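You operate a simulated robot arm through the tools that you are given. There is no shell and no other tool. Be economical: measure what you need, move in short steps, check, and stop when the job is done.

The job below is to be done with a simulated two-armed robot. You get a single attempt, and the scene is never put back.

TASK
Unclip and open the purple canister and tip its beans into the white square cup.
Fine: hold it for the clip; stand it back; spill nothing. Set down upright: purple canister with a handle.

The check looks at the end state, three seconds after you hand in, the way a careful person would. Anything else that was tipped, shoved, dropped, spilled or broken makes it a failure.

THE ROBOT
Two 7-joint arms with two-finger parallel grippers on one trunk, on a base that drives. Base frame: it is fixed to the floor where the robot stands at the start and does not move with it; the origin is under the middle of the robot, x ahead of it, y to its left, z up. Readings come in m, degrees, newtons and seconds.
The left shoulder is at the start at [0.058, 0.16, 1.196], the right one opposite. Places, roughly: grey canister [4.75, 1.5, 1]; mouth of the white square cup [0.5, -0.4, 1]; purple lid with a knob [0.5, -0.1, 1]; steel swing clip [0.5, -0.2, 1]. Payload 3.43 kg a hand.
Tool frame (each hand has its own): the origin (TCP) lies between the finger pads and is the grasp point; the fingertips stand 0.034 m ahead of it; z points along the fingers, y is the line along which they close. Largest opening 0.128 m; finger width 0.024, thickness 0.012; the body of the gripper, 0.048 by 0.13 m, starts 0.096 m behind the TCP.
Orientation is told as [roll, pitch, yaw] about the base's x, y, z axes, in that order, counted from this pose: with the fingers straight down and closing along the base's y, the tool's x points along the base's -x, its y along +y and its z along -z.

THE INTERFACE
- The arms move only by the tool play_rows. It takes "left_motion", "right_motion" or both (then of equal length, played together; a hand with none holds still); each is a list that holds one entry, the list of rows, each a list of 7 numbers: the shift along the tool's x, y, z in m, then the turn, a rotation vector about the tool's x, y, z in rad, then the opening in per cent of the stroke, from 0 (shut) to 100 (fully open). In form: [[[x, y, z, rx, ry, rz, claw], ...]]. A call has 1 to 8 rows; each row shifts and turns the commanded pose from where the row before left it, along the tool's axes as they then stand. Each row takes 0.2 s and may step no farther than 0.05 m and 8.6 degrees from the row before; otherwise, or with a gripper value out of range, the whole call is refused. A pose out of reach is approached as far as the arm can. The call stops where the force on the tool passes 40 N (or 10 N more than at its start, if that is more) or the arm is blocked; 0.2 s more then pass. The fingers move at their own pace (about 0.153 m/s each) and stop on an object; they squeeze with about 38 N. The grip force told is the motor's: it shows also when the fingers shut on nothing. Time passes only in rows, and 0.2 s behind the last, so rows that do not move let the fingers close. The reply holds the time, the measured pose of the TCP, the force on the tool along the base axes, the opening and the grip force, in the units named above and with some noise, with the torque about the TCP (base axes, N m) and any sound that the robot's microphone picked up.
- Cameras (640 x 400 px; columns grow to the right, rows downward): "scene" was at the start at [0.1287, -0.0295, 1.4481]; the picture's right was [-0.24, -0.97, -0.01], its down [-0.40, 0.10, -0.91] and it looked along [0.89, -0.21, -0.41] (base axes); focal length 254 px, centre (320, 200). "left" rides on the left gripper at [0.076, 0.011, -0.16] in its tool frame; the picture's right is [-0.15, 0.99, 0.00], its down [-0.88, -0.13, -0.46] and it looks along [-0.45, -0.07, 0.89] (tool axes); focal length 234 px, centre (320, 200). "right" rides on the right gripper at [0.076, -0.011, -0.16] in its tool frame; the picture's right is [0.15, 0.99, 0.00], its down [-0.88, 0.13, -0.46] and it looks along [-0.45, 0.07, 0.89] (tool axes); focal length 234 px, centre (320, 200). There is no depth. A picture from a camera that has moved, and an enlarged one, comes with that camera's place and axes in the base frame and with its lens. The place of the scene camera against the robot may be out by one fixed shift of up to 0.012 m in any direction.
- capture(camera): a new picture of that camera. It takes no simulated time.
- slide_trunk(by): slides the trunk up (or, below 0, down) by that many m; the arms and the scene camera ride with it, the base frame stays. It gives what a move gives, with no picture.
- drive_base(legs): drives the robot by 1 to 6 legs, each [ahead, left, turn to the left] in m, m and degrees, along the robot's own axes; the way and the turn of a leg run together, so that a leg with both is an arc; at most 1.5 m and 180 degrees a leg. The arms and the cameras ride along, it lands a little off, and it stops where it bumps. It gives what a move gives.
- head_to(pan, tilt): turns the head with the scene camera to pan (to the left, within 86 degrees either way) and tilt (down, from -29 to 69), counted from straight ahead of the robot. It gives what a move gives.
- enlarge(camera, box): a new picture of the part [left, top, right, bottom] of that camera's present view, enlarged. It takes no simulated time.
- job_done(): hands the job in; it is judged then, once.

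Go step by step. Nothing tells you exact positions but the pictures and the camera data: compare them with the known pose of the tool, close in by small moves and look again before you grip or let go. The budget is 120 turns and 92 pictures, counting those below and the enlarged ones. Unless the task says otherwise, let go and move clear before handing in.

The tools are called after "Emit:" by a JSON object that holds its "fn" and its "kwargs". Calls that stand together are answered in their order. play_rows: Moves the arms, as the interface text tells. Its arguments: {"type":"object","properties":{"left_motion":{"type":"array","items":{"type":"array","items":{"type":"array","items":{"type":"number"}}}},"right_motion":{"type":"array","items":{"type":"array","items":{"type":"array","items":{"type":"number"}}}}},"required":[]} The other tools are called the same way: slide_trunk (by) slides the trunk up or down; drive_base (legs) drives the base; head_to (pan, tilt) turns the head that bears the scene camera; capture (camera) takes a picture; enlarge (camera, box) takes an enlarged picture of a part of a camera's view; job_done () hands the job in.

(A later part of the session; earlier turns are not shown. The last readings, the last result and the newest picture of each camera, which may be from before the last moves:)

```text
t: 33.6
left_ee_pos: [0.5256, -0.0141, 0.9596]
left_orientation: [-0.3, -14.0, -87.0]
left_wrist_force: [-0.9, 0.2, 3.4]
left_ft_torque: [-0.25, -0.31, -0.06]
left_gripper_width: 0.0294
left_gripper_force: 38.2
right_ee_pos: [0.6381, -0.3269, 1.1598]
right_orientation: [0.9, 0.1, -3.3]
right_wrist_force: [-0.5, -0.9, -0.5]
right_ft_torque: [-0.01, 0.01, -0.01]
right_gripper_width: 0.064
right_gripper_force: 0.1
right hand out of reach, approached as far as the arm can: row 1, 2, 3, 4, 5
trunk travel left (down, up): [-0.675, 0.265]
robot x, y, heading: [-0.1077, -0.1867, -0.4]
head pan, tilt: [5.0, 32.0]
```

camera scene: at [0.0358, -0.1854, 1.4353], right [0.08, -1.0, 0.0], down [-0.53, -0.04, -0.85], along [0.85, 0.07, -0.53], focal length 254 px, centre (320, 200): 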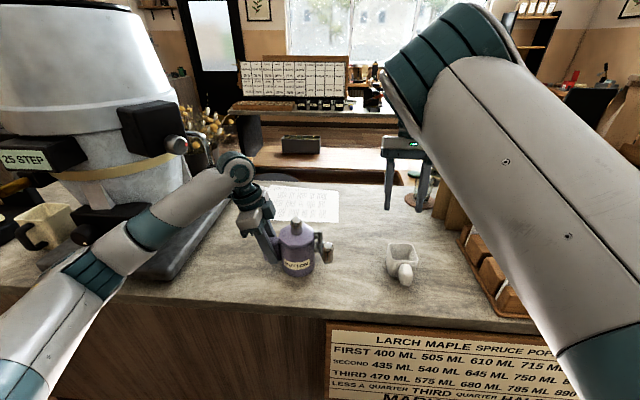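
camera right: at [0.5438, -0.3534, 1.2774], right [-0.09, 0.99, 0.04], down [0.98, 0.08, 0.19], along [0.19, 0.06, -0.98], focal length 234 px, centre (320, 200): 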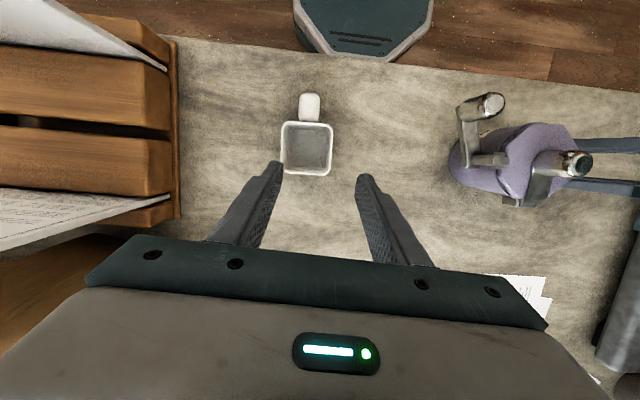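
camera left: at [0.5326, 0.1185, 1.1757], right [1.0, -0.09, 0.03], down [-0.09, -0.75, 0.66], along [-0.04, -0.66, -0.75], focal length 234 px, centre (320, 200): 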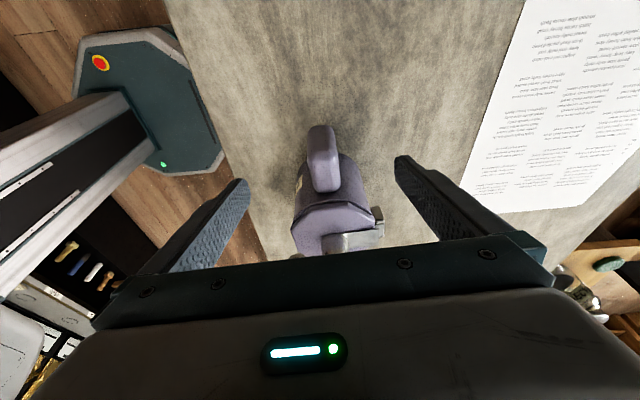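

The right elbow still folds inward. Turning the hand to the left (yaw +) should let the elbow swing outward, mirroring the left arm, and that yaw suits the clip anyway.

Emit:
{"fn": "play_rows", "kwargs": {"right_motion": [[[0, 0, 0, 0, 0, -0.148, 50], [0, 0, 0, 0, 0, -0.148, 50], [0, 0, 0, 0, 0, -0.148, 50], [0, 0, 0, 0, 0, -0.148, 50], [0, 0, 0, 0, 0, -0.148, 50], [0, 0, 0, 0, 0, -0.148, 50], [0, 0, 0, 0, 0, 0, 50]]]}}

Emit:
{"fn": "play_rows", "kwargs": {"right_motion": [[[0.03, 0.03, 0, 0, 0, 0, 50], [0.03, 0.03, 0, 0, 0, 0, 50], [0.03, 0.03, 0, 0, 0, 0, 50], [0, 0, 0, 0, 0, 0, 50]]]}}

Emit:
{"fn": "capture", "kwargs": {"camera": "scene"}}

```text
t: 35.2
left_ee_pos: [0.5257, -0.0142, 0.9592]
left_orientation: [-0.4, -14.0, -87.0]
left_wrist_force: [0.1, -0.1, 4.2]
left_ft_torque: [-0.25, -0.28, -0.03]
left_gripper_width: 0.0299
left_gripper_force: 37.9
right_ee_pos: [0.6392, -0.328, 1.1567]
right_orientation: [0.5, -0.3, 47.7]
right_wrist_force: [0.6, 0.9, 0.2]
right_ft_torque: [0.0, 0.02, 0.0]
right_gripper_width: 0.064
right_gripper_force: 0.0
trunk travel left (down, up): [-0.675, 0.265]
robot x, y, heading: [-0.1104, -0.1872, -0.1]
head pan, tilt: [5.0, 32.0]
```

```text
t: 36.2
left_ee_pos: [0.5266, -0.0132, 0.9601]
left_orientation: [-0.4, -14.0, -87.0]
left_wrist_force: [-1.9, -0.5, 0.9]
left_ft_torque: [-0.08, -0.06, -0.11]
left_gripper_width: 0.0296
left_gripper_force: 38.1
right_ee_pos: [0.5759, -0.3982, 1.0932]
right_orientation: [6.7, 4.9, 47.1]
right_wrist_force: [0.0, -0.6, -1.2]
right_ft_torque: [-0.01, 0.0, 0.0]
right_gripper_width: 0.064
right_gripper_force: 0.1
right hand out of reach, approached as far as the arm can: row 1, 2, 3
trunk travel left (down, up): [-0.675, 0.265]
robot x, y, heading: [-0.1067, -0.1894, -0.2]
head pan, tilt: [5.0, 32.0]
stopped in row 4 (right hand): the arm was blocked; the commanded pose is now the measured one
```

```text
60 pictures are left
camera scene: at [0.0365, -0.1853, 1.4352], right [0.08, -1.0, 0.0], down [-0.53, -0.04, -0.85], along [0.85, 0.07, -0.53], focal length 254 px, centre (320, 200)
```

scene: 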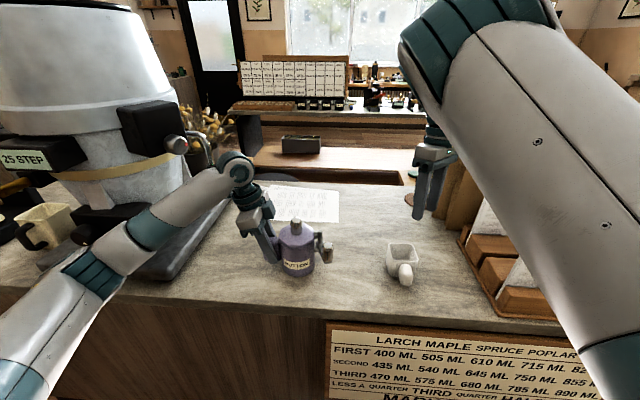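

The right shoulder cannot swing farther inward, so I'll reach the clip with the hand tilted and the wrist staying at the -y side. First I'll lift and tilt it, then advance.

Emit:
{"fn": "play_rows", "kwargs": {"right_motion": [[[0.01, 0.01, -0.03, 0, 0, 0, 50], [0.01, 0.01, -0.03, 0, 0, 0, 50], [0, 0, -0.02, 0, -0.14, 0, 50], [0, 0, -0.01, 0, -0.14, 0, 50], [0, 0, 0, 0, -0.14, 0, 50], [0, 0, 0, 0, -0.14, 0, 50], [0, 0, 0, 0, -0.14, 0, 50], [0, 0, 0, 0, 0, 0, 50]]]}}

Emit:
{"fn": "capture", "kwargs": {"camera": "scene"}}

Emit:
{"fn": "capture", "kwargs": {"camera": "right"}}

```text
t: 38.2
left_ee_pos: [0.5262, -0.0128, 0.9595]
left_orientation: [-0.4, -13.9, -87.0]
left_wrist_force: [-0.6, 0.5, 0.1]
left_ft_torque: [0.04, -0.12, -0.01]
left_gripper_width: 0.0295
left_gripper_force: 37.7
right_ee_pos: [0.5566, -0.4232, 1.1383]
right_orientation: [13.3, -32.4, 36.8]
right_wrist_force: [0.1, -0.5, 0.0]
right_ft_torque: [0.04, -0.03, 0.01]
right_gripper_width: 0.064
right_gripper_force: 0.1
trunk travel left (down, up): [-0.675, 0.265]
robot x, y, heading: [-0.1105, -0.1856, -0.3]
head pan, tilt: [5.0, 32.0]
stopped in row 8 (right hand): the arm was blocked; the commanded pose is now the measured one
```

```text
59 pictures are left
camera scene: at [0.0364, -0.1854, 1.4352], right [0.08, -1.0, 0.0], down [-0.53, -0.04, -0.85], along [0.85, 0.07, -0.53], focal length 254 px, centre (320, 200)
```

scene: 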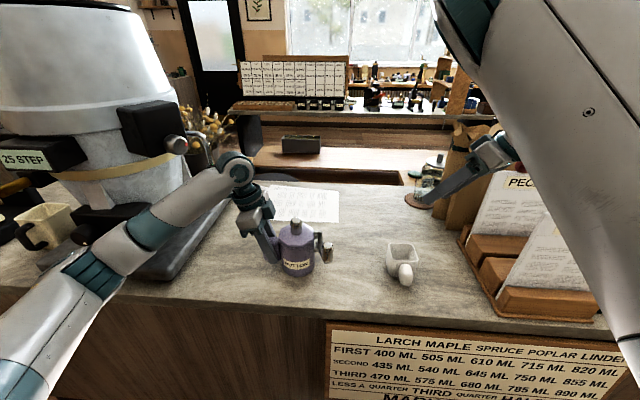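

```text
58 pictures are left
camera right: at [0.468, -0.5504, 1.2246], right [-0.77, 0.62, 0.11], down [0.38, 0.31, 0.87], along [0.51, 0.72, -0.48], focal length 234 px, centre (320, 200)
```

right: 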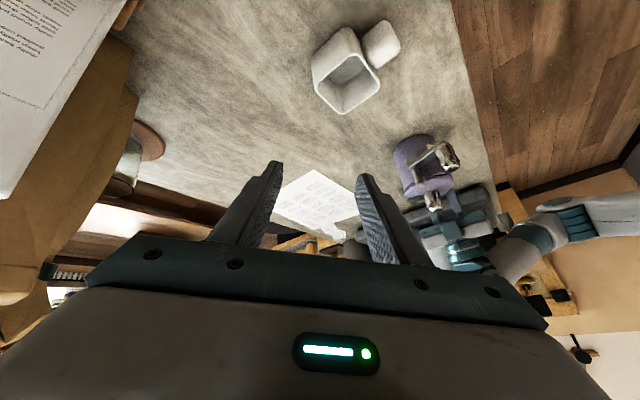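

The hand now points toward the canister with its wrist kept to the right. I'll advance toward the clip knob.

Emit:
{"fn": "play_rows", "kwargs": {"right_motion": [[[-0.0027, 0.0355, 0.0206, 0, 0, 0, 50], [-0.0027, 0.0355, 0.0206, 0, 0, 0, 50], [-0.0027, 0.0355, 0.0206, 0, 0, 0, 50], [-0.0027, 0.0355, 0.0206, 0, 0, 0, 50], [-0.0027, 0.0355, 0.0206, 0, 0, 0, 50], [-0.0027, 0.0355, 0.0206, 0, 0, 0, 50]]]}}

Emit:
{"fn": "capture", "kwargs": {"camera": "right"}}

```text
t: 38.8
left_ee_pos: [0.5245, -0.0115, 0.9603]
left_orientation: [-0.3, -14.1, -87.0]
left_wrist_force: [-0.2, -0.9, -0.3]
left_ft_torque: [0.2, -0.05, 0.0]
left_gripper_width: 0.0295
left_gripper_force: 37.8
right_ee_pos: [0.5013, -0.3707, 1.0081]
right_orientation: [21.7, -23.3, 31.1]
right_wrist_force: [1.6, 1.2, 5.7]
right_ft_torque: [-0.1, -0.23, 0.05]
right_gripper_width: 0.0635
right_gripper_force: 0.0
right hand out of reach, approached as far as the arm can: row 2, 3
trunk travel left (down, up): [-0.675, 0.265]
robot x, y, heading: [-0.1071, -0.1886, -0.1]
head pan, tilt: [5.0, 32.0]
stopped in row 3 (right hand): the arm was blocked; the commanded pose is now the measured one
```

```text
57 pictures are left
camera right: at [0.4284, -0.4965, 1.1105], right [-0.71, 0.64, 0.28], down [0.56, 0.28, 0.78], along [0.42, 0.71, -0.56], focal length 234 px, centre (320, 200)
```

right: 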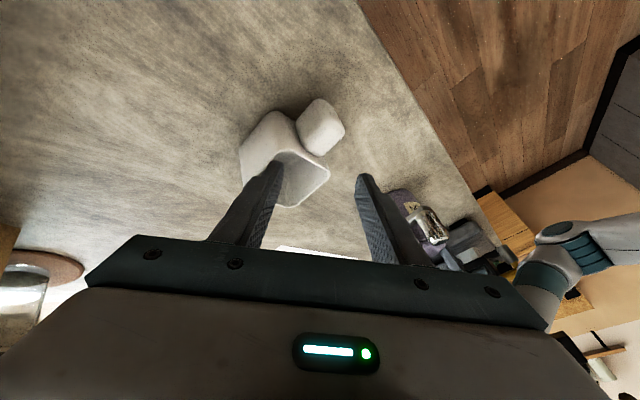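

The arm sagged toward the cup near its joint limits. I'll lift straight up at once and check the cup.

Emit:
{"fn": "play_rows", "kwargs": {"right_motion": [[[-0.012, 0.01, -0.026, 0, 0, 0, 50], [-0.016, 0.0136, -0.0343, 0, 0, 0, 50], [-0.016, 0.0136, -0.0343, 0, 0, 0, 50], [-0.016, 0.0136, -0.0343, 0, 0, 0, 50]]]}}

Emit:
{"fn": "capture", "kwargs": {"camera": "right"}}

Emit:
{"fn": "capture", "kwargs": {"camera": "scene"}}

```text
t: 39.9
left_ee_pos: [0.5269, -0.0127, 0.9605]
left_orientation: [-0.2, -14.0, -87.1]
left_wrist_force: [-0.1, -1.0, -0.8]
left_ft_torque: [0.21, -0.01, -0.02]
left_gripper_width: 0.0299
left_gripper_force: 37.9
right_ee_pos: [0.4902, -0.3901, 1.0718]
right_orientation: [28.1, -16.2, 26.7]
right_wrist_force: [-0.9, -0.1, 0.1]
right_ft_torque: [-0.01, -0.02, 0.02]
right_gripper_width: 0.064
right_gripper_force: 0.1
trunk travel left (down, up): [-0.675, 0.265]
robot x, y, heading: [-0.1103, -0.186, -0.2]
head pan, tilt: [5.0, 32.0]
stopped in row 4 (right hand): the arm was blocked; the commanded pose is now the measured one
```

```text
56 pictures are left
camera right: at [0.4291, -0.5171, 1.1784], right [-0.63, 0.66, 0.41], down [0.69, 0.23, 0.69], along [0.36, 0.72, -0.6], focal length 234 px, centre (320, 200)
```

right: 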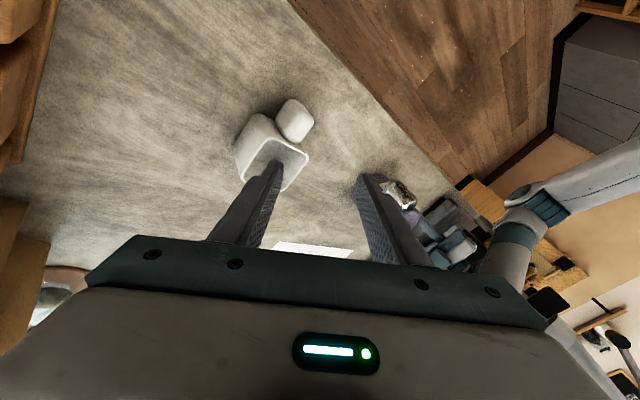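

```text
55 pictures are left
camera scene: at [0.0362, -0.1856, 1.4352], right [0.08, -1.0, 0.0], down [-0.53, -0.04, -0.85], along [0.85, 0.07, -0.53], focal length 254 px, centre (320, 200)
```

scene: 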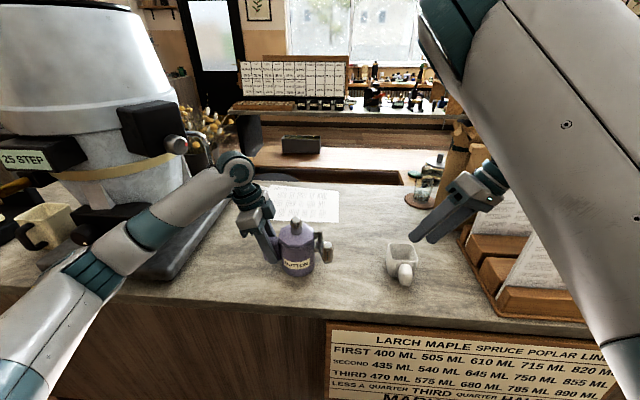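

The cup did not move. From this stand the right arm sits at its joint limits, so I'll let go of the handle, back both hands off, and re-stand the robot farther back and to the left, where both arms can reach in.

Emit:
{"fn": "play_rows", "kwargs": {"left_motion": [[[0, 0, 0, 0, 0, 0, 50], [0, 0, 0, 0, 0, 0, 50], [0, 0, -0.04, 0, 0, 0, 50], [0, 0, -0.045, 0, 0, 0, 50], [0, 0, -0.045, 0, 0, 0, 50], [0, 0, -0.045, 0, 0, 0, 50], [0, 0, -0.045, 0, 0, 0, 50]]], "right_motion": [[[-0.011, 0.018, -0.034, 0, 0, 0, 50], [-0.011, 0.018, -0.034, 0, 0, 0, 50], [-0.011, 0.018, -0.034, 0, 0, 0, 50], [-0.011, 0.018, -0.034, 0, 0, 0, 50], [-0.011, 0.018, -0.034, 0, 0, 0, 50], [0, 0, 0, 0, 0, 0, 50], [0, 0, 0, 0, 0, 0, 50]]]}}

Emit:
{"fn": "capture", "kwargs": {"camera": "scene"}}

```text
t: 41.6
left_ee_pos: [0.5249, 0.0395, 1.1728]
left_orientation: [-0.5, -14.1, -87.0]
left_wrist_force: [0.1, -0.1, -0.7]
left_ft_torque: [0.0, 0.0, -0.01]
left_gripper_width: 0.064
left_gripper_force: 0.1
right_ee_pos: [0.4952, -0.4248, 1.2432]
right_orientation: [32.4, -14.7, 22.2]
right_wrist_force: [-0.4, -0.7, -0.9]
right_ft_torque: [0.02, 0.0, 0.0]
right_gripper_width: 0.0639
right_gripper_force: 0.1
trunk travel left (down, up): [-0.675, 0.265]
robot x, y, heading: [-0.1075, -0.1892, -0.3]
head pan, tilt: [5.0, 32.0]
stopped in row 7 (right hand): the arm was blocked; the commanded pose is now the measured one
```

```text
54 pictures are left
camera scene: at [0.037, -0.1858, 1.4352], right [0.08, -1.0, 0.0], down [-0.53, -0.04, -0.85], along [0.84, 0.07, -0.53], focal length 254 px, centre (320, 200)
```

scene: 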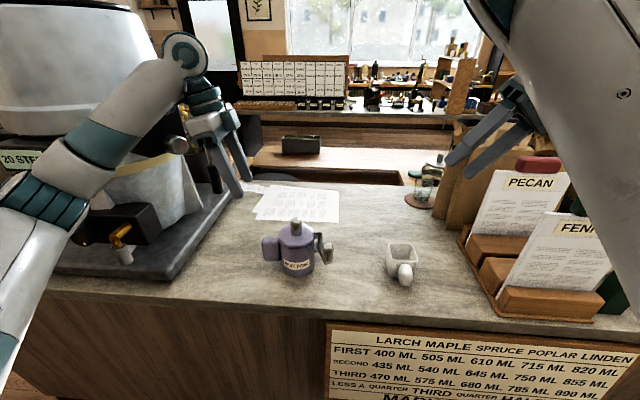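

The canister and cup are standing undisturbed. Backing off first, then shifting left.

Emit:
{"fn": "drive_base", "kwargs": {"legs": [[-0.27, 0, 0]]}}

Emit:
{"fn": "drive_base", "kwargs": {"legs": [[0, 0.22, 0]]}}

Emit:
{"fn": "capture", "kwargs": {"camera": "scene"}}

```text
t: 43.6
left_ee_pos: [0.2554, 0.0421, 1.1721]
left_orientation: [-0.5, -14.1, -86.9]
left_wrist_force: [-0.5, 0.6, -0.8]
left_ft_torque: [-0.01, 0.02, 0.02]
left_gripper_width: 0.0642
left_gripper_force: 0.1
right_ee_pos: [0.2263, -0.4223, 1.2455]
right_orientation: [32.3, -14.7, 22.4]
right_wrist_force: [-0.2, -0.8, 0.3]
right_ft_torque: [0.03, -0.01, 0.02]
right_gripper_width: 0.0642
right_gripper_force: 0.1
trunk travel left (down, up): [-0.675, 0.265]
robot x, y, heading: [-0.3805, -0.1855, 0.0]
head pan, tilt: [5.0, 32.0]
```

```text
t: 45.2
left_ee_pos: [0.256, 0.2613, 1.1727]
left_orientation: [-0.4, -14.0, -86.9]
left_wrist_force: [0.3, 0.6, 0.9]
left_ft_torque: [-0.01, 0.0, 0.02]
left_gripper_width: 0.0641
left_gripper_force: 0.1
right_ee_pos: [0.227, -0.2029, 1.2449]
right_orientation: [32.3, -14.6, 22.3]
right_wrist_force: [-0.4, 0.1, -0.1]
right_ft_torque: [0.01, -0.01, 0.01]
right_gripper_width: 0.0641
right_gripper_force: 0.0
trunk travel left (down, up): [-0.675, 0.265]
robot x, y, heading: [-0.3748, 0.0341, -0.1]
head pan, tilt: [5.0, 32.0]
```

```text
53 pictures are left
camera scene: at [-0.2313, 0.0361, 1.4352], right [0.08, -1.0, 0.0], down [-0.53, -0.04, -0.85], along [0.84, 0.07, -0.53], focal length 254 px, centre (320, 200)
```

scene: 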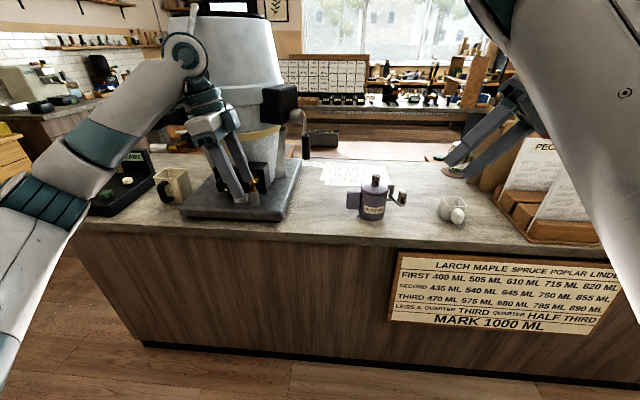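

There is free room here to sort out the right arm. I'll bring it back to an upright pose farther out, like at the start, and then turn the fingers to point to the left and down.

Emit:
{"fn": "play_rows", "kwargs": {"right_motion": [[[0, -0.02, 0, 0.141, 0, 0, 50], [0, -0.02, 0, 0.141, 0, 0, 50], [0, -0.02, 0, 0.141, 0, 0, 50], [0, -0.02, 0, 0.141, 0, 0, 50], [0, -0.02, 0, 0, 0.127, 0, 50], [0, -0.02, 0, 0, 0.127, 0, 50], [0, -0.02, 0, 0, 0, 0.13, 50], [0, -0.02, 0, 0, 0, 0.13, 50]]]}}

Emit:
{"fn": "play_rows", "kwargs": {"right_motion": [[[0, -0.03, 0, 0, 0, 0.13, 50], [0, -0.04, 0, 0, 0, 0, 50], [0, -0.04, 0, 0, 0, 0, 50], [0, -0.04, 0, 0, 0, 0, 50]]]}}

Emit:
{"fn": "capture", "kwargs": {"camera": "scene"}}

```text
t: 46.2
left_ee_pos: [0.257, 0.2619, 1.1723]
left_orientation: [-0.6, -14.1, -86.9]
left_wrist_force: [-0.6, -0.9, -0.3]
left_ft_torque: [0.0, 0.03, 0.01]
left_gripper_width: 0.0641
left_gripper_force: 0.0
right_ee_pos: [0.2499, -0.2784, 1.1141]
right_orientation: [10.0, -5.3, 19.2]
right_wrist_force: [-0.3, 0.4, 0.8]
right_ft_torque: [0.0, 0.04, 0.0]
right_gripper_width: 0.0641
right_gripper_force: 0.0
trunk travel left (down, up): [-0.675, 0.265]
robot x, y, heading: [-0.3759, 0.0308, 0.0]
head pan, tilt: [5.0, 32.0]
stopped in row 4 (right hand): the arm was blocked; the commanded pose is now the measured one
```

```text
t: 47.2
left_ee_pos: [0.2572, 0.2606, 1.1718]
left_orientation: [-0.5, -14.0, -87.0]
left_wrist_force: [1.3, -0.7, -0.2]
left_ft_torque: [0.02, 0.06, 0.0]
left_gripper_width: 0.0642
left_gripper_force: 0.1
right_ee_pos: [0.2877, -0.4213, 1.0891]
right_orientation: [10.4, -3.9, 12.1]
right_wrist_force: [0.3, 0.2, 0.8]
right_ft_torque: [0.03, -0.01, 0.0]
right_gripper_width: 0.0639
right_gripper_force: 0.1
trunk travel left (down, up): [-0.675, 0.265]
robot x, y, heading: [-0.3769, 0.0295, -0.3]
head pan, tilt: [5.0, 32.0]
```

```text
52 pictures are left
camera scene: at [-0.2297, 0.0342, 1.4351], right [0.08, -1.0, 0.0], down [-0.53, -0.04, -0.85], along [0.84, 0.07, -0.53], focal length 254 px, centre (320, 200)
```

scene: 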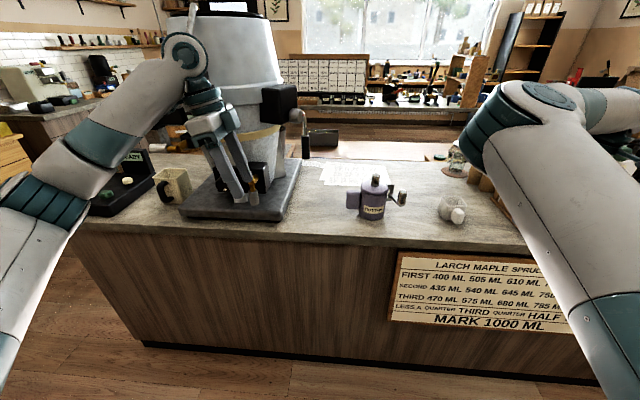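

Emit:
{"fn": "play_rows", "kwargs": {"right_motion": [[[0, -0.02, -0.04, 0.09, 0, 0, 50], [0, -0.02, -0.04, 0.09, 0.07, 0, 50], [0, -0.02, -0.04, 0, 0, 0, 50], [0, -0.02, -0.03, 0, 0, -0.1, 50], [0, 0, 0, 0, 0, -0.148, 50], [0, 0, 0, 0, 0, -0.148, 50], [0, 0, 0, 0, 0, -0.148, 50], [0, 0, 0, 0, 0, -0.148, 50]]]}}

Emit:
{"fn": "play_rows", "kwargs": {"right_motion": [[[0, 0, 0, 0, 0, -0.148, 50], [0, 0, 0, 0, 0, -0.148, 50], [0, 0, 0, 0, -0.14, 0, 50], [0, 0, 0, 0, -0.14, 0, 50], [0, 0, 0, 0, -0.14, 0, 50], [0, 0, 0, 0, -0.14, 0, 50], [0, 0, 0, 0, -0.14, 0, 50], [0, 0, 0, 0, -0.14, 0, 50]]]}}

```text
t: 49.0
left_ee_pos: [0.2555, 0.2624, 1.1726]
left_orientation: [-0.4, -14.0, -87.0]
left_wrist_force: [-0.3, 0.3, -0.3]
left_ft_torque: [-0.01, -0.03, 0.02]
left_gripper_width: 0.064
left_gripper_force: 0.1
right_ee_pos: [0.3, -0.5081, 1.2338]
right_orientation: [0.1, 0.0, 52.0]
right_wrist_force: [0.0, 0.6, -0.2]
right_ft_torque: [-0.01, -0.02, -0.03]
right_gripper_width: 0.064
right_gripper_force: 0.2
trunk travel left (down, up): [-0.675, 0.265]
robot x, y, heading: [-0.3788, 0.0333, -0.4]
head pan, tilt: [5.0, 32.0]
```

```text
t: 50.8
left_ee_pos: [0.2554, 0.2608, 1.1741]
left_orientation: [-0.4, -14.0, -86.8]
left_wrist_force: [0.4, -0.2, 0.7]
left_ft_torque: [0.0, 0.02, 0.01]
left_gripper_width: 0.0639
left_gripper_force: 0.0
right_ee_pos: [0.3005, -0.51, 1.2325]
right_orientation: [0.0, -48.3, 68.9]
right_wrist_force: [-0.2, -0.4, 0.2]
right_ft_torque: [0.03, -0.01, 0.0]
right_gripper_width: 0.0639
right_gripper_force: 0.1
trunk travel left (down, up): [-0.675, 0.265]
robot x, y, heading: [-0.3748, 0.0359, -0.4]
head pan, tilt: [5.0, 32.0]
```

The right hand now holds a clean pose, pointing left and down. I'll test the inward reach here in free space.

Emit:
{"fn": "play_rows", "kwargs": {"right_motion": [[[-0.0116, 0.0139, 0.0406, 0, 0, 0, 50], [-0.0116, 0.0139, 0.0406, 0, 0, 0, 50], [-0.0116, 0.0139, 0.0406, 0, 0, 0, 50], [-0.0116, 0.0139, 0.0406, 0, 0, 0, 50], [-0.0116, 0.0139, 0.0406, 0, 0, 0, 50], [-0.0116, 0.0139, 0.0406, 0, 0, 0, 50], [-0.0116, 0.0139, 0.0406, 0, 0, 0, 50]]]}}

```text
t: 52.4
left_ee_pos: [0.2548, 0.264, 1.173]
left_orientation: [-0.5, -14.2, -86.9]
left_wrist_force: [0.2, 0.0, -0.8]
left_ft_torque: [-0.05, 0.01, 0.01]
left_gripper_width: 0.0641
left_gripper_force: 0.1
right_ee_pos: [0.306, -0.2236, 1.1031]
right_orientation: [0.1, -48.0, 69.0]
right_wrist_force: [0.5, 0.3, 0.5]
right_ft_torque: [-0.05, -0.03, 0.02]
right_gripper_width: 0.0641
right_gripper_force: 0.1
trunk travel left (down, up): [-0.675, 0.265]
robot x, y, heading: [-0.3789, 0.0322, -0.4]
head pan, tilt: [5.0, 32.0]
```

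Emit:
{"fn": "play_rows", "kwargs": {"right_motion": [[[-0.031, -0.009, 0.035, 0, 0, 0, 50], [-0.031, -0.009, 0.035, 0, 0, 0, 50], [-0.02, 0, 0.022, 0, 0, 0, 50]]]}}

Emit:
{"fn": "capture", "kwargs": {"camera": "scene"}}

```text
t: 53.2
left_ee_pos: [0.2558, 0.2618, 1.1736]
left_orientation: [-0.5, -14.2, -86.9]
left_wrist_force: [-0.7, 0.7, 0.9]
left_ft_torque: [0.04, 0.02, -0.01]
left_gripper_width: 0.0641
left_gripper_force: 0.1
right_ee_pos: [0.3643, -0.1169, 1.1038]
right_orientation: [0.0, -48.2, 68.7]
right_wrist_force: [0.0, 0.2, 0.9]
right_ft_torque: [0.02, -0.03, -0.01]
right_gripper_width: 0.0642
right_gripper_force: 0.0
trunk travel left (down, up): [-0.675, 0.265]
robot x, y, heading: [-0.3767, 0.0324, -0.5]
head pan, tilt: [5.0, 32.0]
```

```text
51 pictures are left
camera scene: at [-0.2322, 0.0361, 1.4353], right [0.08, -1.0, 0.0], down [-0.53, -0.04, -0.85], along [0.85, 0.07, -0.53], focal length 254 px, centre (320, 200)
```

scene: 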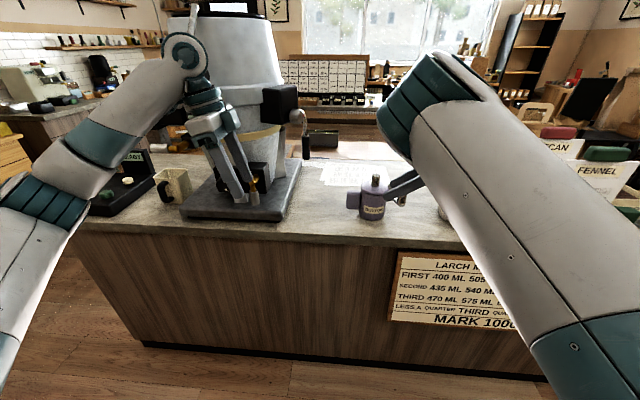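

The right hand reaches in well in this posture. I'll draw it back a bit, bring the left hand in front of the robot, and then drive in closer.

Emit:
{"fn": "play_rows", "kwargs": {"right_motion": [[[0.02, 0, -0.035, 0, 0, 0, 50], [0.02, 0, -0.035, 0, 0, 0, 50], [0.02, 0, -0.035, 0, 0, 0, 50], [0.01, 0, -0.04, 0, 0, 0, 50], [0, 0, -0.045, 0, 0, 0, 50], [0, 0, -0.045, 0, 0, 0, 50]]], "left_motion": [[[-0.038, 0.009, 0, 0, 0, 0, 100], [-0.038, 0.009, 0, 0, 0, 0, 100], [-0.038, 0.009, 0, 0, 0, 0, 100], [-0.038, 0.009, 0, 0, 0, 0, 100], [-0.038, 0.009, 0, 0, 0, 0, 100], [-0.038, 0.009, 0, 0, 0, 0, 100]]]}}

Emit:
{"fn": "drive_base", "kwargs": {"legs": [[0.16, -0.03, 0]]}}

Emit:
{"fn": "capture", "kwargs": {"camera": "scene"}}

Emit:
{"fn": "capture", "kwargs": {"camera": "left"}}

```text
t: 54.6
left_ee_pos: [0.3201, 0.0415, 1.2287]
left_orientation: [-0.4, -13.9, -86.9]
left_wrist_force: [-0.3, -0.9, -0.1]
left_ft_torque: [0.05, -0.02, 0.0]
left_gripper_width: 0.1279
left_gripper_force: 0.0
right_ee_pos: [0.2857, -0.327, 1.2078]
right_orientation: [0.2, -48.3, 68.8]
right_wrist_force: [0.2, -0.7, -0.5]
right_ft_torque: [0.02, -0.04, -0.02]
right_gripper_width: 0.0639
right_gripper_force: 0.0
trunk travel left (down, up): [-0.675, 0.265]
robot x, y, heading: [-0.3759, 0.0362, -0.4]
head pan, tilt: [5.0, 32.0]
```

```text
t: 56.0
left_ee_pos: [0.4799, 0.012, 1.2285]
left_orientation: [-0.3, -14.2, -87.1]
left_wrist_force: [0.6, -0.4, 0.6]
left_ft_torque: [0.0, -0.03, -0.02]
left_gripper_width: 0.1278
left_gripper_force: 0.2
right_ee_pos: [0.444, -0.3541, 1.2098]
right_orientation: [-0.1, -48.0, 68.9]
right_wrist_force: [0.1, -0.9, 0.0]
right_ft_torque: [-0.05, 0.02, -0.02]
right_gripper_width: 0.0638
right_gripper_force: 0.2
trunk travel left (down, up): [-0.675, 0.265]
robot x, y, heading: [-0.2178, 0.0063, -0.3]
head pan, tilt: [5.0, 32.0]
```

```text
50 pictures are left
camera scene: at [-0.0738, 0.0067, 1.4355], right [0.08, -1.0, 0.0], down [-0.53, -0.04, -0.85], along [0.85, 0.07, -0.53], focal length 254 px, centre (320, 200)
```

scene: 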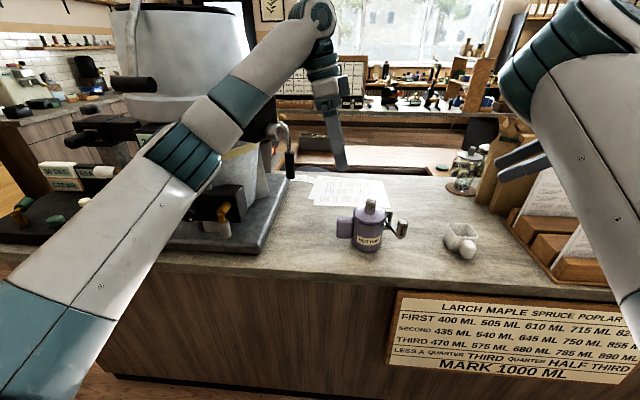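

```text
49 pictures are left
camera left: at [0.4867, 0.1273, 1.3654], right [1.0, -0.09, 0.03], down [-0.09, -0.75, 0.66], along [-0.04, -0.66, -0.75], focal length 234 px, centre (320, 200)
```

left: 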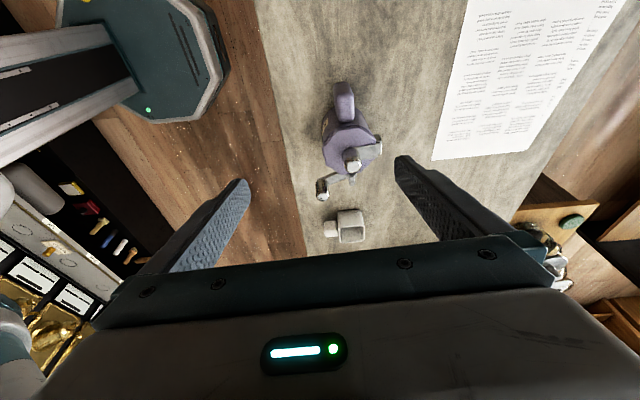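

Both arms have room now. The left hand goes back down to the same handle grasp as before.

Emit:
{"fn": "play_rows", "kwargs": {"left_motion": [[[0.0095, 0.0112, 0.03, 0, 0, 0, 100], [0.0095, 0.0112, 0.03, 0, 0, 0, 100], [0.0095, 0.0112, 0.03, 0, 0, 0, 100], [0.0095, 0.0112, 0.03, 0, 0, 0, 100], [0, 0, 0.03, 0, 0, 0, 100], [0, 0, 0.03, 0, 0, 0, 100], [0, 0, 0, 0, 0, 0, 100]]]}}

Emit:
{"fn": "capture", "kwargs": {"camera": "left"}}

```text
t: 57.6
left_ee_pos: [0.5245, 0.0092, 1.0448]
left_orientation: [-0.3, -14.0, -87.0]
left_wrist_force: [0.2, -0.1, 0.6]
left_ft_torque: [-0.05, 0.01, 0.01]
left_gripper_width: 0.1281
left_gripper_force: 0.0
right_ee_pos: [0.4451, -0.3543, 1.2097]
right_orientation: [0.0, -48.2, 68.8]
right_wrist_force: [-0.2, 0.0, 0.6]
right_ft_torque: [-0.03, -0.03, -0.01]
right_gripper_width: 0.0639
right_gripper_force: 0.0
trunk travel left (down, up): [-0.675, 0.265]
robot x, y, heading: [-0.2137, 0.0039, -0.6]
head pan, tilt: [5.0, 32.0]
```

```text
48 pictures are left
camera left: at [0.5318, 0.1228, 1.1816], right [1.0, -0.09, 0.03], down [-0.09, -0.75, 0.66], along [-0.04, -0.66, -0.75], focal length 234 px, centre (320, 200)
```

left: 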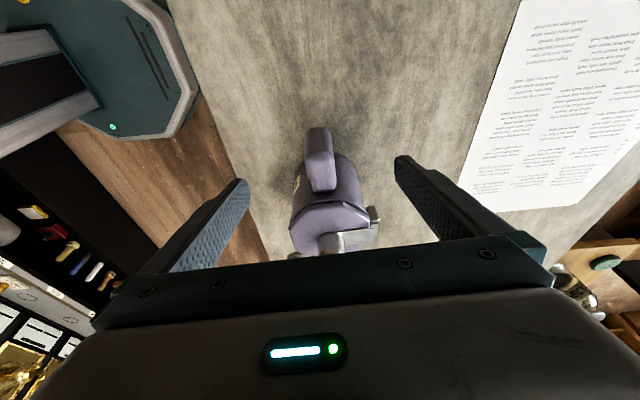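

The view matches the earlier approach. Down and close.

Emit:
{"fn": "play_rows", "kwargs": {"left_motion": [[[0, 0, 0.03, 0, 0, 0, 100], [0, 0, 0.03, 0, 0, 0, 70], [0, 0, 0.0275, 0, 0, 0, 50], [0, 0, 0, 0, 0, 0, 35], [0, 0, 0, 0, 0, 0, 25], [0, 0, 0, 0, 0, 0, 0], [0, 0, 0, 0, 0, 0, 0]]]}}

Emit:
{"fn": "enlarge", "kwargs": {"camera": "scene", "box": [300, 160, 420, 260]}}

```text
t: 59.2
left_ee_pos: [0.5245, -0.0124, 0.9594]
left_orientation: [-0.4, -14.2, -87.0]
left_wrist_force: [2.0, 0.3, 1.5]
left_ft_torque: [-0.03, -0.27, 0.1]
left_gripper_width: 0.0295
left_gripper_force: 37.9
right_ee_pos: [0.4449, -0.3549, 1.208]
right_orientation: [0.1, -48.1, 68.8]
right_wrist_force: [0.1, 0.2, -0.3]
right_ft_torque: [-0.01, 0.0, 0.03]
right_gripper_width: 0.0642
right_gripper_force: 0.2
trunk travel left (down, up): [-0.675, 0.265]
robot x, y, heading: [-0.2181, 0.0018, -0.3]
head pan, tilt: [5.0, 32.0]
```

```text
4.00 times, centred on (360, 210) of scene
camera zoom: at [-0.0721, 0.0064, 1.4352], right [0.08, -1.0, 0.0], down [-0.53, -0.04, -0.85], along [0.84, 0.07, -0.53], focal length 1018 px, centre (160, 160)
```

zoom: 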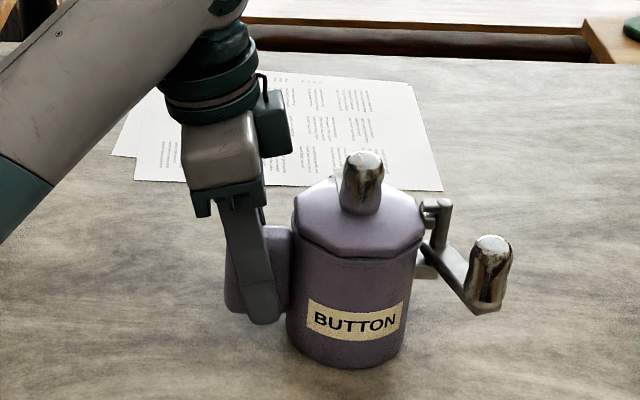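

Held again at 0.0295 m. Now the right hand goes to a pre-grasp just short of the clip knob.

Emit:
{"fn": "play_rows", "kwargs": {"right_motion": [[[0.0034, 0.0075, 0.0405, 0, 0, 0, 50], [0.0034, 0.0075, 0.0405, 0, 0, 0, 50], [0.0034, 0.0075, 0.0405, 0, 0, 0, 50], [0.0034, 0.0075, 0.0405, 0, 0, 0, 50], [0.0034, 0.0075, 0.0405, 0, 0, 0, 50], [0, 0, 0, 0, 0, 0, 50]]]}}

Emit:
{"fn": "capture", "kwargs": {"camera": "right"}}

Emit:
{"fn": "enlarge", "kwargs": {"camera": "scene", "box": [320, 150, 460, 260]}}

```text
t: 60.6
left_ee_pos: [0.5256, -0.0124, 0.9593]
left_orientation: [-0.5, -14.0, -86.9]
left_wrist_force: [-0.8, -0.1, 1.5]
left_ft_torque: [-0.11, -0.2, 0.0]
left_gripper_width: 0.0297
left_gripper_force: 38.3
right_ee_pos: [0.4611, -0.2126, 1.0615]
right_orientation: [0.0, -48.1, 68.8]
right_wrist_force: [0.0, -0.4, -0.4]
right_ft_torque: [0.03, 0.0, 0.0]
right_gripper_width: 0.0639
right_gripper_force: 0.0
trunk travel left (down, up): [-0.675, 0.265]
robot x, y, heading: [-0.2145, 0.0022, -0.5]
head pan, tilt: [5.0, 32.0]
```

```text
46 pictures are left
camera right: at [0.4093, -0.3753, 1.1102], right [-0.96, 0.27, -0.11], down [-0.03, 0.28, 0.96], along [0.29, 0.92, -0.26], focal length 234 px, centre (320, 200)
```

right: 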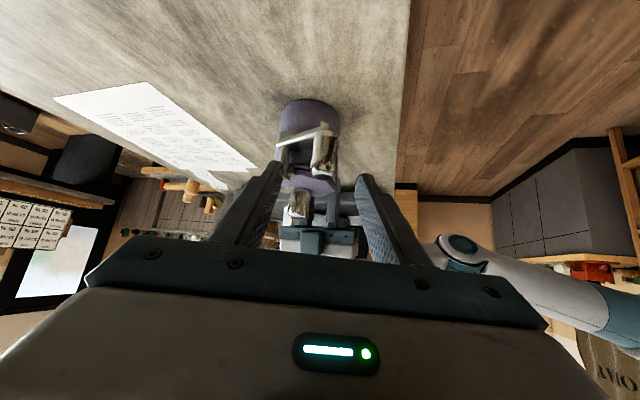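

```text
3.64 times, centred on (390, 205) of scene
camera zoom: at [-0.0725, 0.0057, 1.4353], right [0.08, -1.0, 0.0], down [-0.53, -0.04, -0.85], along [0.85, 0.07, -0.53], focal length 925 px, centre (66, 182)
```

zoom: 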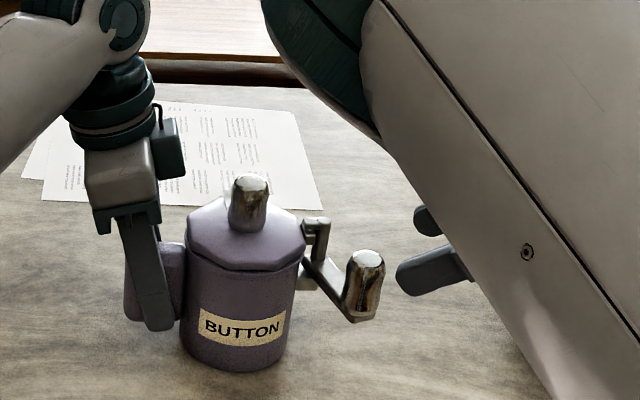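

The clip knob lies dead ahead between the fingers. I'll advance along the tool and close gently.

Emit:
{"fn": "play_rows", "kwargs": {"right_motion": [[[0, 0.001, 0.025, 0, 0, 0, 50], [0, 0.001, 0.025, 0, 0, 0, 50], [0, 0.001, 0.02, 0, 0, 0, 50], [0, 0, 0, 0, 0, 0, 50]]]}}

Emit:
{"fn": "enlarge", "kwargs": {"camera": "right", "box": [230, 90, 410, 240]}}

Emit:
{"fn": "enlarge", "kwargs": {"camera": "scene", "box": [340, 170, 440, 250]}}

```text
t: 61.6
left_ee_pos: [0.5262, -0.011, 0.9603]
left_orientation: [-0.2, -14.1, -86.9]
left_wrist_force: [5.3, 2.2, 0.4]
left_ft_torque: [0.67, -0.9, 0.4]
left_gripper_width: 0.0299
left_gripper_force: 38.1
right_ee_pos: [0.4768, -0.1622, 1.0157]
right_orientation: [-0.2, -48.1, 69.0]
right_wrist_force: [-0.5, -3.6, 12.3]
right_ft_torque: [-0.07, -0.45, -0.08]
right_gripper_width: 0.0641
right_gripper_force: 0.0
trunk travel left (down, up): [-0.675, 0.265]
robot x, y, heading: [-0.2156, 0.0056, -0.3]
head pan, tilt: [5.0, 32.0]
```

```text
2.67 times, centred on (320, 165) of right
camera zoom: at [0.4257, -0.3251, 1.0648], right [-0.96, 0.27, -0.11], down [-0.03, 0.28, 0.96], along [0.29, 0.92, -0.26], focal length 624 px, centre (320, 293)
```

zoom: 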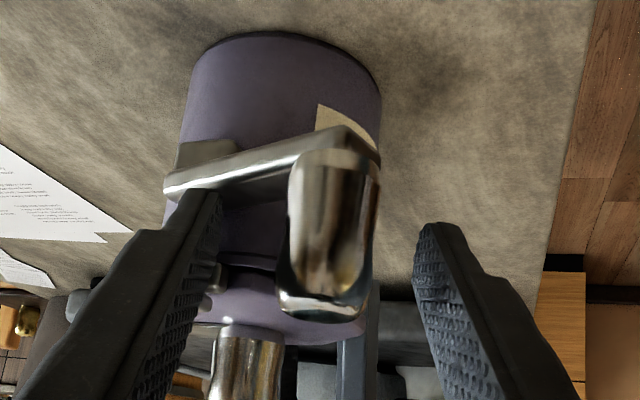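

```text
5.00 times, centred on (390, 210) of scene
camera zoom: at [-0.0728, 0.0061, 1.4355], right [0.08, -1.0, 0.0], down [-0.53, -0.04, -0.85], along [0.85, 0.07, -0.53], focal length 1272 px, centre (-30, 150)
```

zoom: 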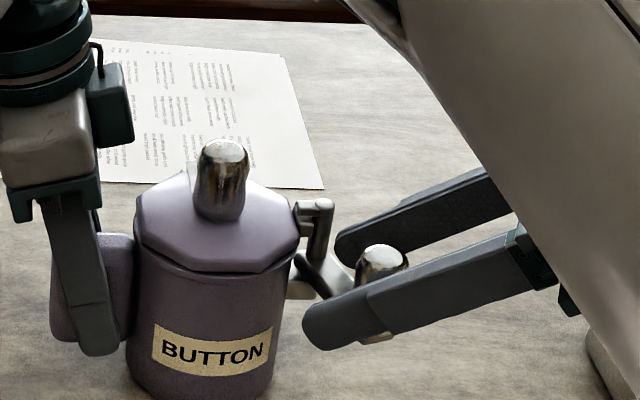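

The far fingertip rests on the bar (12 N). I'll back off 1 cm, then close on the knob.

Emit:
{"fn": "play_rows", "kwargs": {"right_motion": [[[-0.005, 0, -0.011, 0, 0, 0, 50], [0, 0, 0, 0, 0, 0, 50], [0, 0, 0, 0, 0, 0, 30], [0, 0, 0, 0, 0, 0, 10], [0, 0, 0, 0, 0, 0, 0], [0, 0, 0, 0, 0, 0, 0]]]}}

Emit:
{"fn": "enlarge", "kwargs": {"camera": "right", "box": [230, 90, 410, 240]}}

```text
t: 63.0
left_ee_pos: [0.5257, -0.0122, 0.9597]
left_orientation: [-0.4, -14.1, -87.0]
left_wrist_force: [0.5, -1.2, 1.7]
left_ft_torque: [-0.08, -0.13, 0.2]
left_gripper_width: 0.0297
left_gripper_force: 38.6
right_ee_pos: [0.4743, -0.167, 1.0261]
right_orientation: [0.2, -48.2, 68.8]
right_wrist_force: [-1.5, 0.9, -0.4]
right_ft_torque: [-0.11, 0.26, 0.02]
right_gripper_width: 0.0261
right_gripper_force: 38.1
trunk travel left (down, up): [-0.675, 0.265]
robot x, y, heading: [-0.2132, 0.0037, -0.3]
head pan, tilt: [5.0, 32.0]
```

```text
2.67 times, centred on (320, 165) of right
camera zoom: at [0.424, -0.329, 1.0747], right [-0.96, 0.27, -0.11], down [-0.03, 0.28, 0.96], along [0.29, 0.92, -0.26], focal length 624 px, centre (320, 293)
```

zoom: 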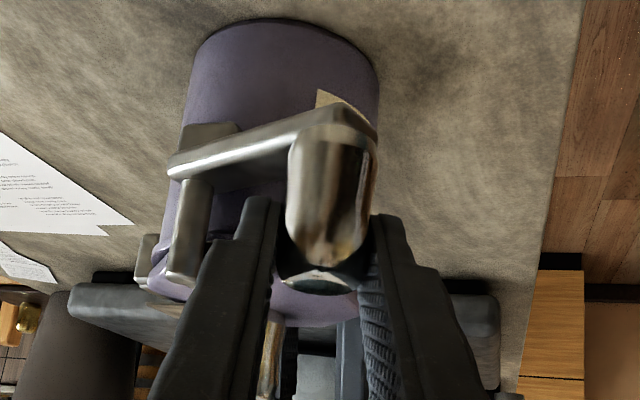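

The clip knob is gripped at 0.026 m. I take its pivot to be near (0.539, -0.135), with a radius of 0.066. I'll swing the first 30° outward and check the forces.

Emit:
{"fn": "play_rows", "kwargs": {"right_motion": [[[0.0052, -0.0085, -0.0058, 0, 0, 0, 0], [0.0041, -0.0098, -0.0045, 0, 0, 0, 0], [0.0029, -0.0106, -0.0032, 0, 0, 0, 0]]]}}

Emit:
{"fn": "enlarge", "kwargs": {"camera": "scene", "box": [320, 160, 460, 260]}}

```text
t: 63.8
left_ee_pos: [0.525, -0.0114, 0.9596]
left_orientation: [-0.4, -14.1, -87.0]
left_wrist_force: [7.2, 0.1, 0.6]
left_ft_torque: [-0.19, -0.26, 0.84]
left_gripper_width: 0.0299
left_gripper_force: 38.2
right_ee_pos: [0.4955, -0.1921, 1.0258]
right_orientation: [0.0, -48.2, 68.9]
right_wrist_force: [-4.3, -0.7, 1.0]
right_ft_torque: [0.17, 0.22, 0.18]
right_gripper_width: 0.0262
right_gripper_force: 38.1
trunk travel left (down, up): [-0.675, 0.265]
robot x, y, heading: [-0.2188, 0.0031, -0.6]
head pan, tilt: [5.0, 32.0]
```

```text
4.00 times, centred on (390, 210) of scene
camera zoom: at [-0.0721, 0.0061, 1.4353], right [0.08, -1.0, 0.0], down [-0.53, -0.04, -0.85], along [0.84, 0.07, -0.53], focal length 1018 px, centre (40, 160)
```

zoom: 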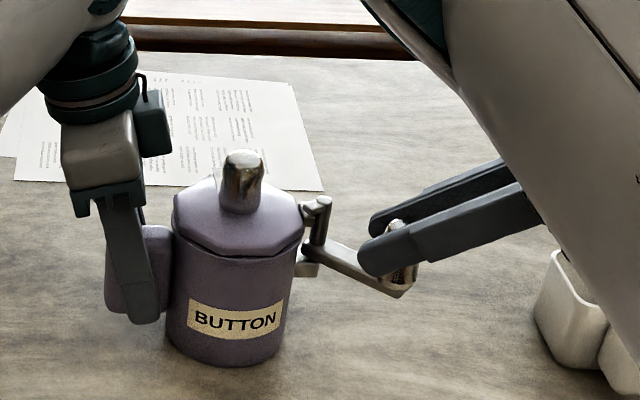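

The clip swings freely with low force. Continuing the arc to about 300°.

Emit:
{"fn": "play_rows", "kwargs": {"right_motion": [[[0.0016, -0.0112, -0.0018, 0, 0, 0, 0], [0.0003, -0.0115, -0.0003, 0, 0, 0, 0], [-0.0011, -0.0114, 0.0012, 0, 0, 0, 0], [-0.0024, -0.011, 0.0026, 0, 0, 0, 0], [-0.0036, -0.0101, 0.004, 0, 0, 0, 0], [-0.0048, -0.0091, 0.0053, 0, 0, 0, 0]]]}}

Emit:
{"fn": "enlarge", "kwargs": {"camera": "scene", "box": [320, 160, 460, 260]}}

Emit:
{"fn": "enlarge", "kwargs": {"camera": "right", "box": [200, 60, 440, 240]}}

```text
t: 65.2
left_ee_pos: [0.5248, -0.0113, 0.9614]
left_orientation: [-0.3, -14.0, -87.0]
left_wrist_force: [7.6, 3.7, 3.9]
left_ft_torque: [-0.12, -0.7, 1.74]
left_gripper_width: 0.0328
left_gripper_force: 38.3
right_ee_pos: [0.56, -0.2052, 1.0268]
right_orientation: [0.0, -48.1, 68.7]
right_wrist_force: [-10.0, -6.7, 1.4]
right_ft_torque: [-0.5, 1.07, 0.15]
right_gripper_width: 0.0269
right_gripper_force: 37.7
trunk travel left (down, up): [-0.675, 0.265]
robot x, y, heading: [-0.2161, -0.0009, -0.5]
head pan, tilt: [5.0, 32.0]
```

```text
4.00 times, centred on (390, 210) of scene
camera zoom: at [-0.0732, 0.0058, 1.4354], right [0.08, -1.0, 0.0], down [-0.53, -0.04, -0.85], along [0.85, 0.07, -0.53], focal length 1018 px, centre (40, 160)
```

zoom: 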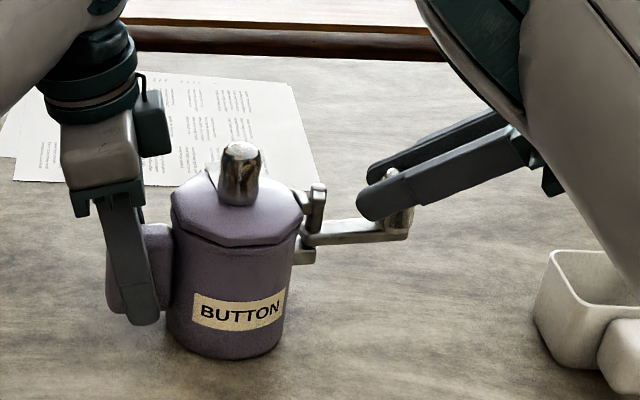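

```text
2.22 times, centred on (320, 150) of right
camera zoom: at [0.509, -0.3668, 1.0753], right [-0.96, 0.27, -0.11], down [-0.03, 0.28, 0.96], along [0.29, 0.92, -0.26], focal length 520 px, centre (320, 311)
```

zoom: 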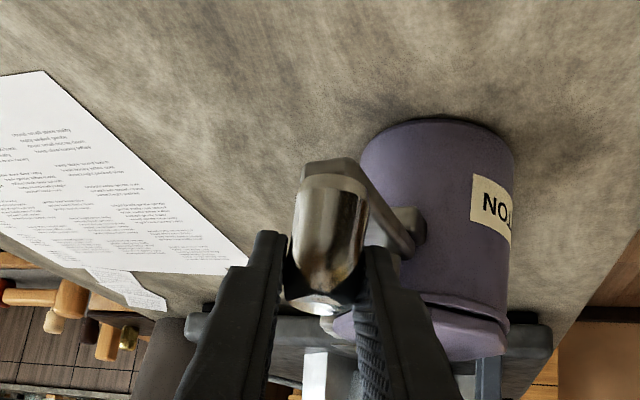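

The clip has swung about 80° and its hook looks clear of the lid catch. The canister is starting to twist in the grip, so I'll release the knob here and look.

Emit:
{"fn": "play_rows", "kwargs": {"right_motion": [[[0, 0.004, 0, 0, 0, 0, 20], [0, 0, 0, 0, 0, 0, 50], [0, 0, -0.02, 0, 0, 0, 60], [-0.01, 0, -0.04, 0, 0, 0, 60], [-0.01, 0, -0.04, 0, 0, 0, 60], [0, 0, 0, 0, 0, 0, 60]]]}}

Emit:
{"fn": "enlarge", "kwargs": {"camera": "scene", "box": [320, 170, 420, 250]}}

Emit:
{"fn": "enlarge", "kwargs": {"camera": "right", "box": [220, 70, 400, 220]}}

```text
t: 66.6
left_ee_pos: [0.5257, -0.0115, 0.9596]
left_orientation: [-0.4, -14.1, -87.1]
left_wrist_force: [-0.6, 0.1, 0.0]
left_ft_torque: [0.08, -0.07, -0.06]
left_gripper_width: 0.0296
left_gripper_force: 37.4
right_ee_pos: [0.5356, -0.2585, 1.1072]
right_orientation: [0.0, -48.1, 68.7]
right_wrist_force: [-0.4, -0.6, -0.3]
right_ft_torque: [0.04, -0.01, -0.01]
right_gripper_width: 0.0769
right_gripper_force: 0.0
trunk travel left (down, up): [-0.675, 0.265]
robot x, y, heading: [-0.2181, 0.0016, -0.3]
head pan, tilt: [5.0, 32.0]
```

```text
5.00 times, centred on (370, 210) of scene
camera zoom: at [-0.0719, 0.0066, 1.4352], right [0.08, -1.0, 0.0], down [-0.53, -0.04, -0.85], along [0.84, 0.07, -0.53], focal length 1272 px, centre (70, 150)
```

zoom: 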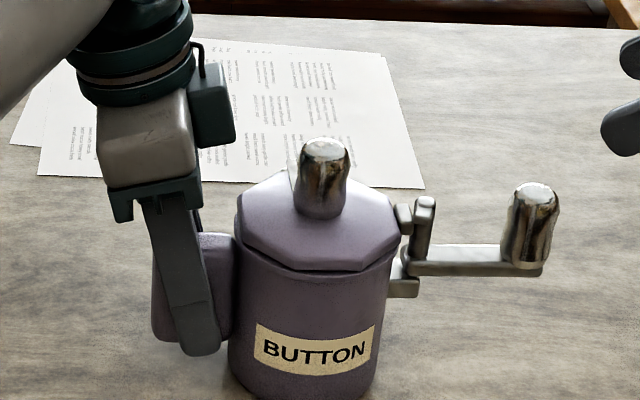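

```text
2.67 times, centred on (310, 145) of right
camera zoom: at [0.4845, -0.4214, 1.156], right [-0.96, 0.27, -0.11], down [-0.03, 0.28, 0.96], along [0.29, 0.92, -0.26], focal length 624 px, centre (347, 347)
```

zoom: 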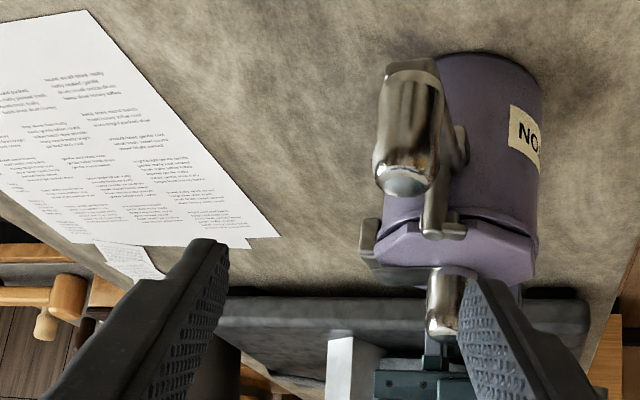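

The hook now points away from the lid catch, so the clip is open, and the left hand still holds. Next I'll shut the right fingers and use them as a rod behind (−x of) the lid knob, to push the lid up over its +x hinge.

Emit:
{"fn": "play_rows", "kwargs": {"right_motion": [[[-0.0144, 0.02, 0.0256, 0, 0, 0, 0], [-0.0144, 0.02, 0.0256, 0, 0, 0, 0], [-0.0144, 0.02, 0.0256, 0, 0, 0, 0], [-0.0144, 0.02, 0.0256, 0, 0, 0, 0], [-0.0144, 0.02, 0.0256, 0, 0, 0, 0], [0, 0, 0, 0, 0, 0, 0]]]}}

Emit:
{"fn": "enlarge", "kwargs": {"camera": "scene", "box": [320, 160, 440, 250]}}

Emit:
{"fn": "enlarge", "kwargs": {"camera": "right", "box": [220, 70, 420, 240]}}

```text
t: 68.0
left_ee_pos: [0.5243, -0.0118, 0.9601]
left_orientation: [-0.3, -14.3, -87.1]
left_wrist_force: [-0.3, 1.6, -2.6]
left_ft_torque: [0.07, 0.04, 0.0]
left_gripper_width: 0.0297
left_gripper_force: 38.2
right_ee_pos: [0.4913, -0.0964, 1.0677]
right_orientation: [1.4, -48.2, 66.9]
right_wrist_force: [-1.3, -0.6, -1.0]
right_ft_torque: [0.06, -0.11, -0.13]
right_gripper_width: 0.0001
right_gripper_force: 33.9
trunk travel left (down, up): [-0.675, 0.265]
robot x, y, heading: [-0.2161, 0.0011, -0.3]
head pan, tilt: [5.0, 32.0]
```

```text
4.44 times, centred on (380, 205) of scene
camera zoom: at [-0.0735, 0.0071, 1.4354], right [0.08, -1.0, 0.0], down [-0.53, -0.04, -0.85], along [0.85, 0.07, -0.53], focal length 1131 px, centre (53, 178)
```

zoom: 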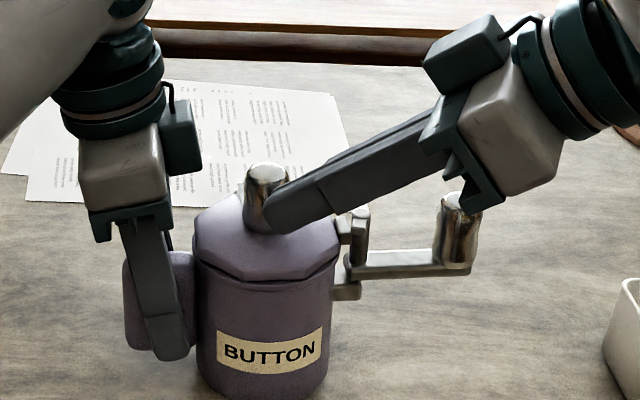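

```text
2.35 times, centred on (320, 155) of right
camera zoom: at [0.4392, -0.2603, 1.1165], right [-0.96, 0.28, -0.09], down [-0.01, 0.27, 0.96], along [0.3, 0.92, -0.26], focal length 551 px, centre (320, 306)
```

zoom: 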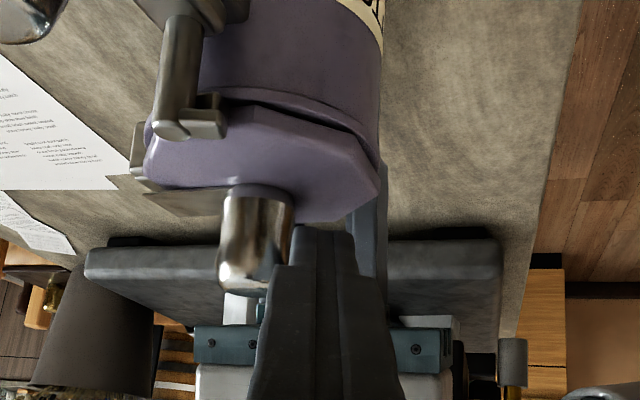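

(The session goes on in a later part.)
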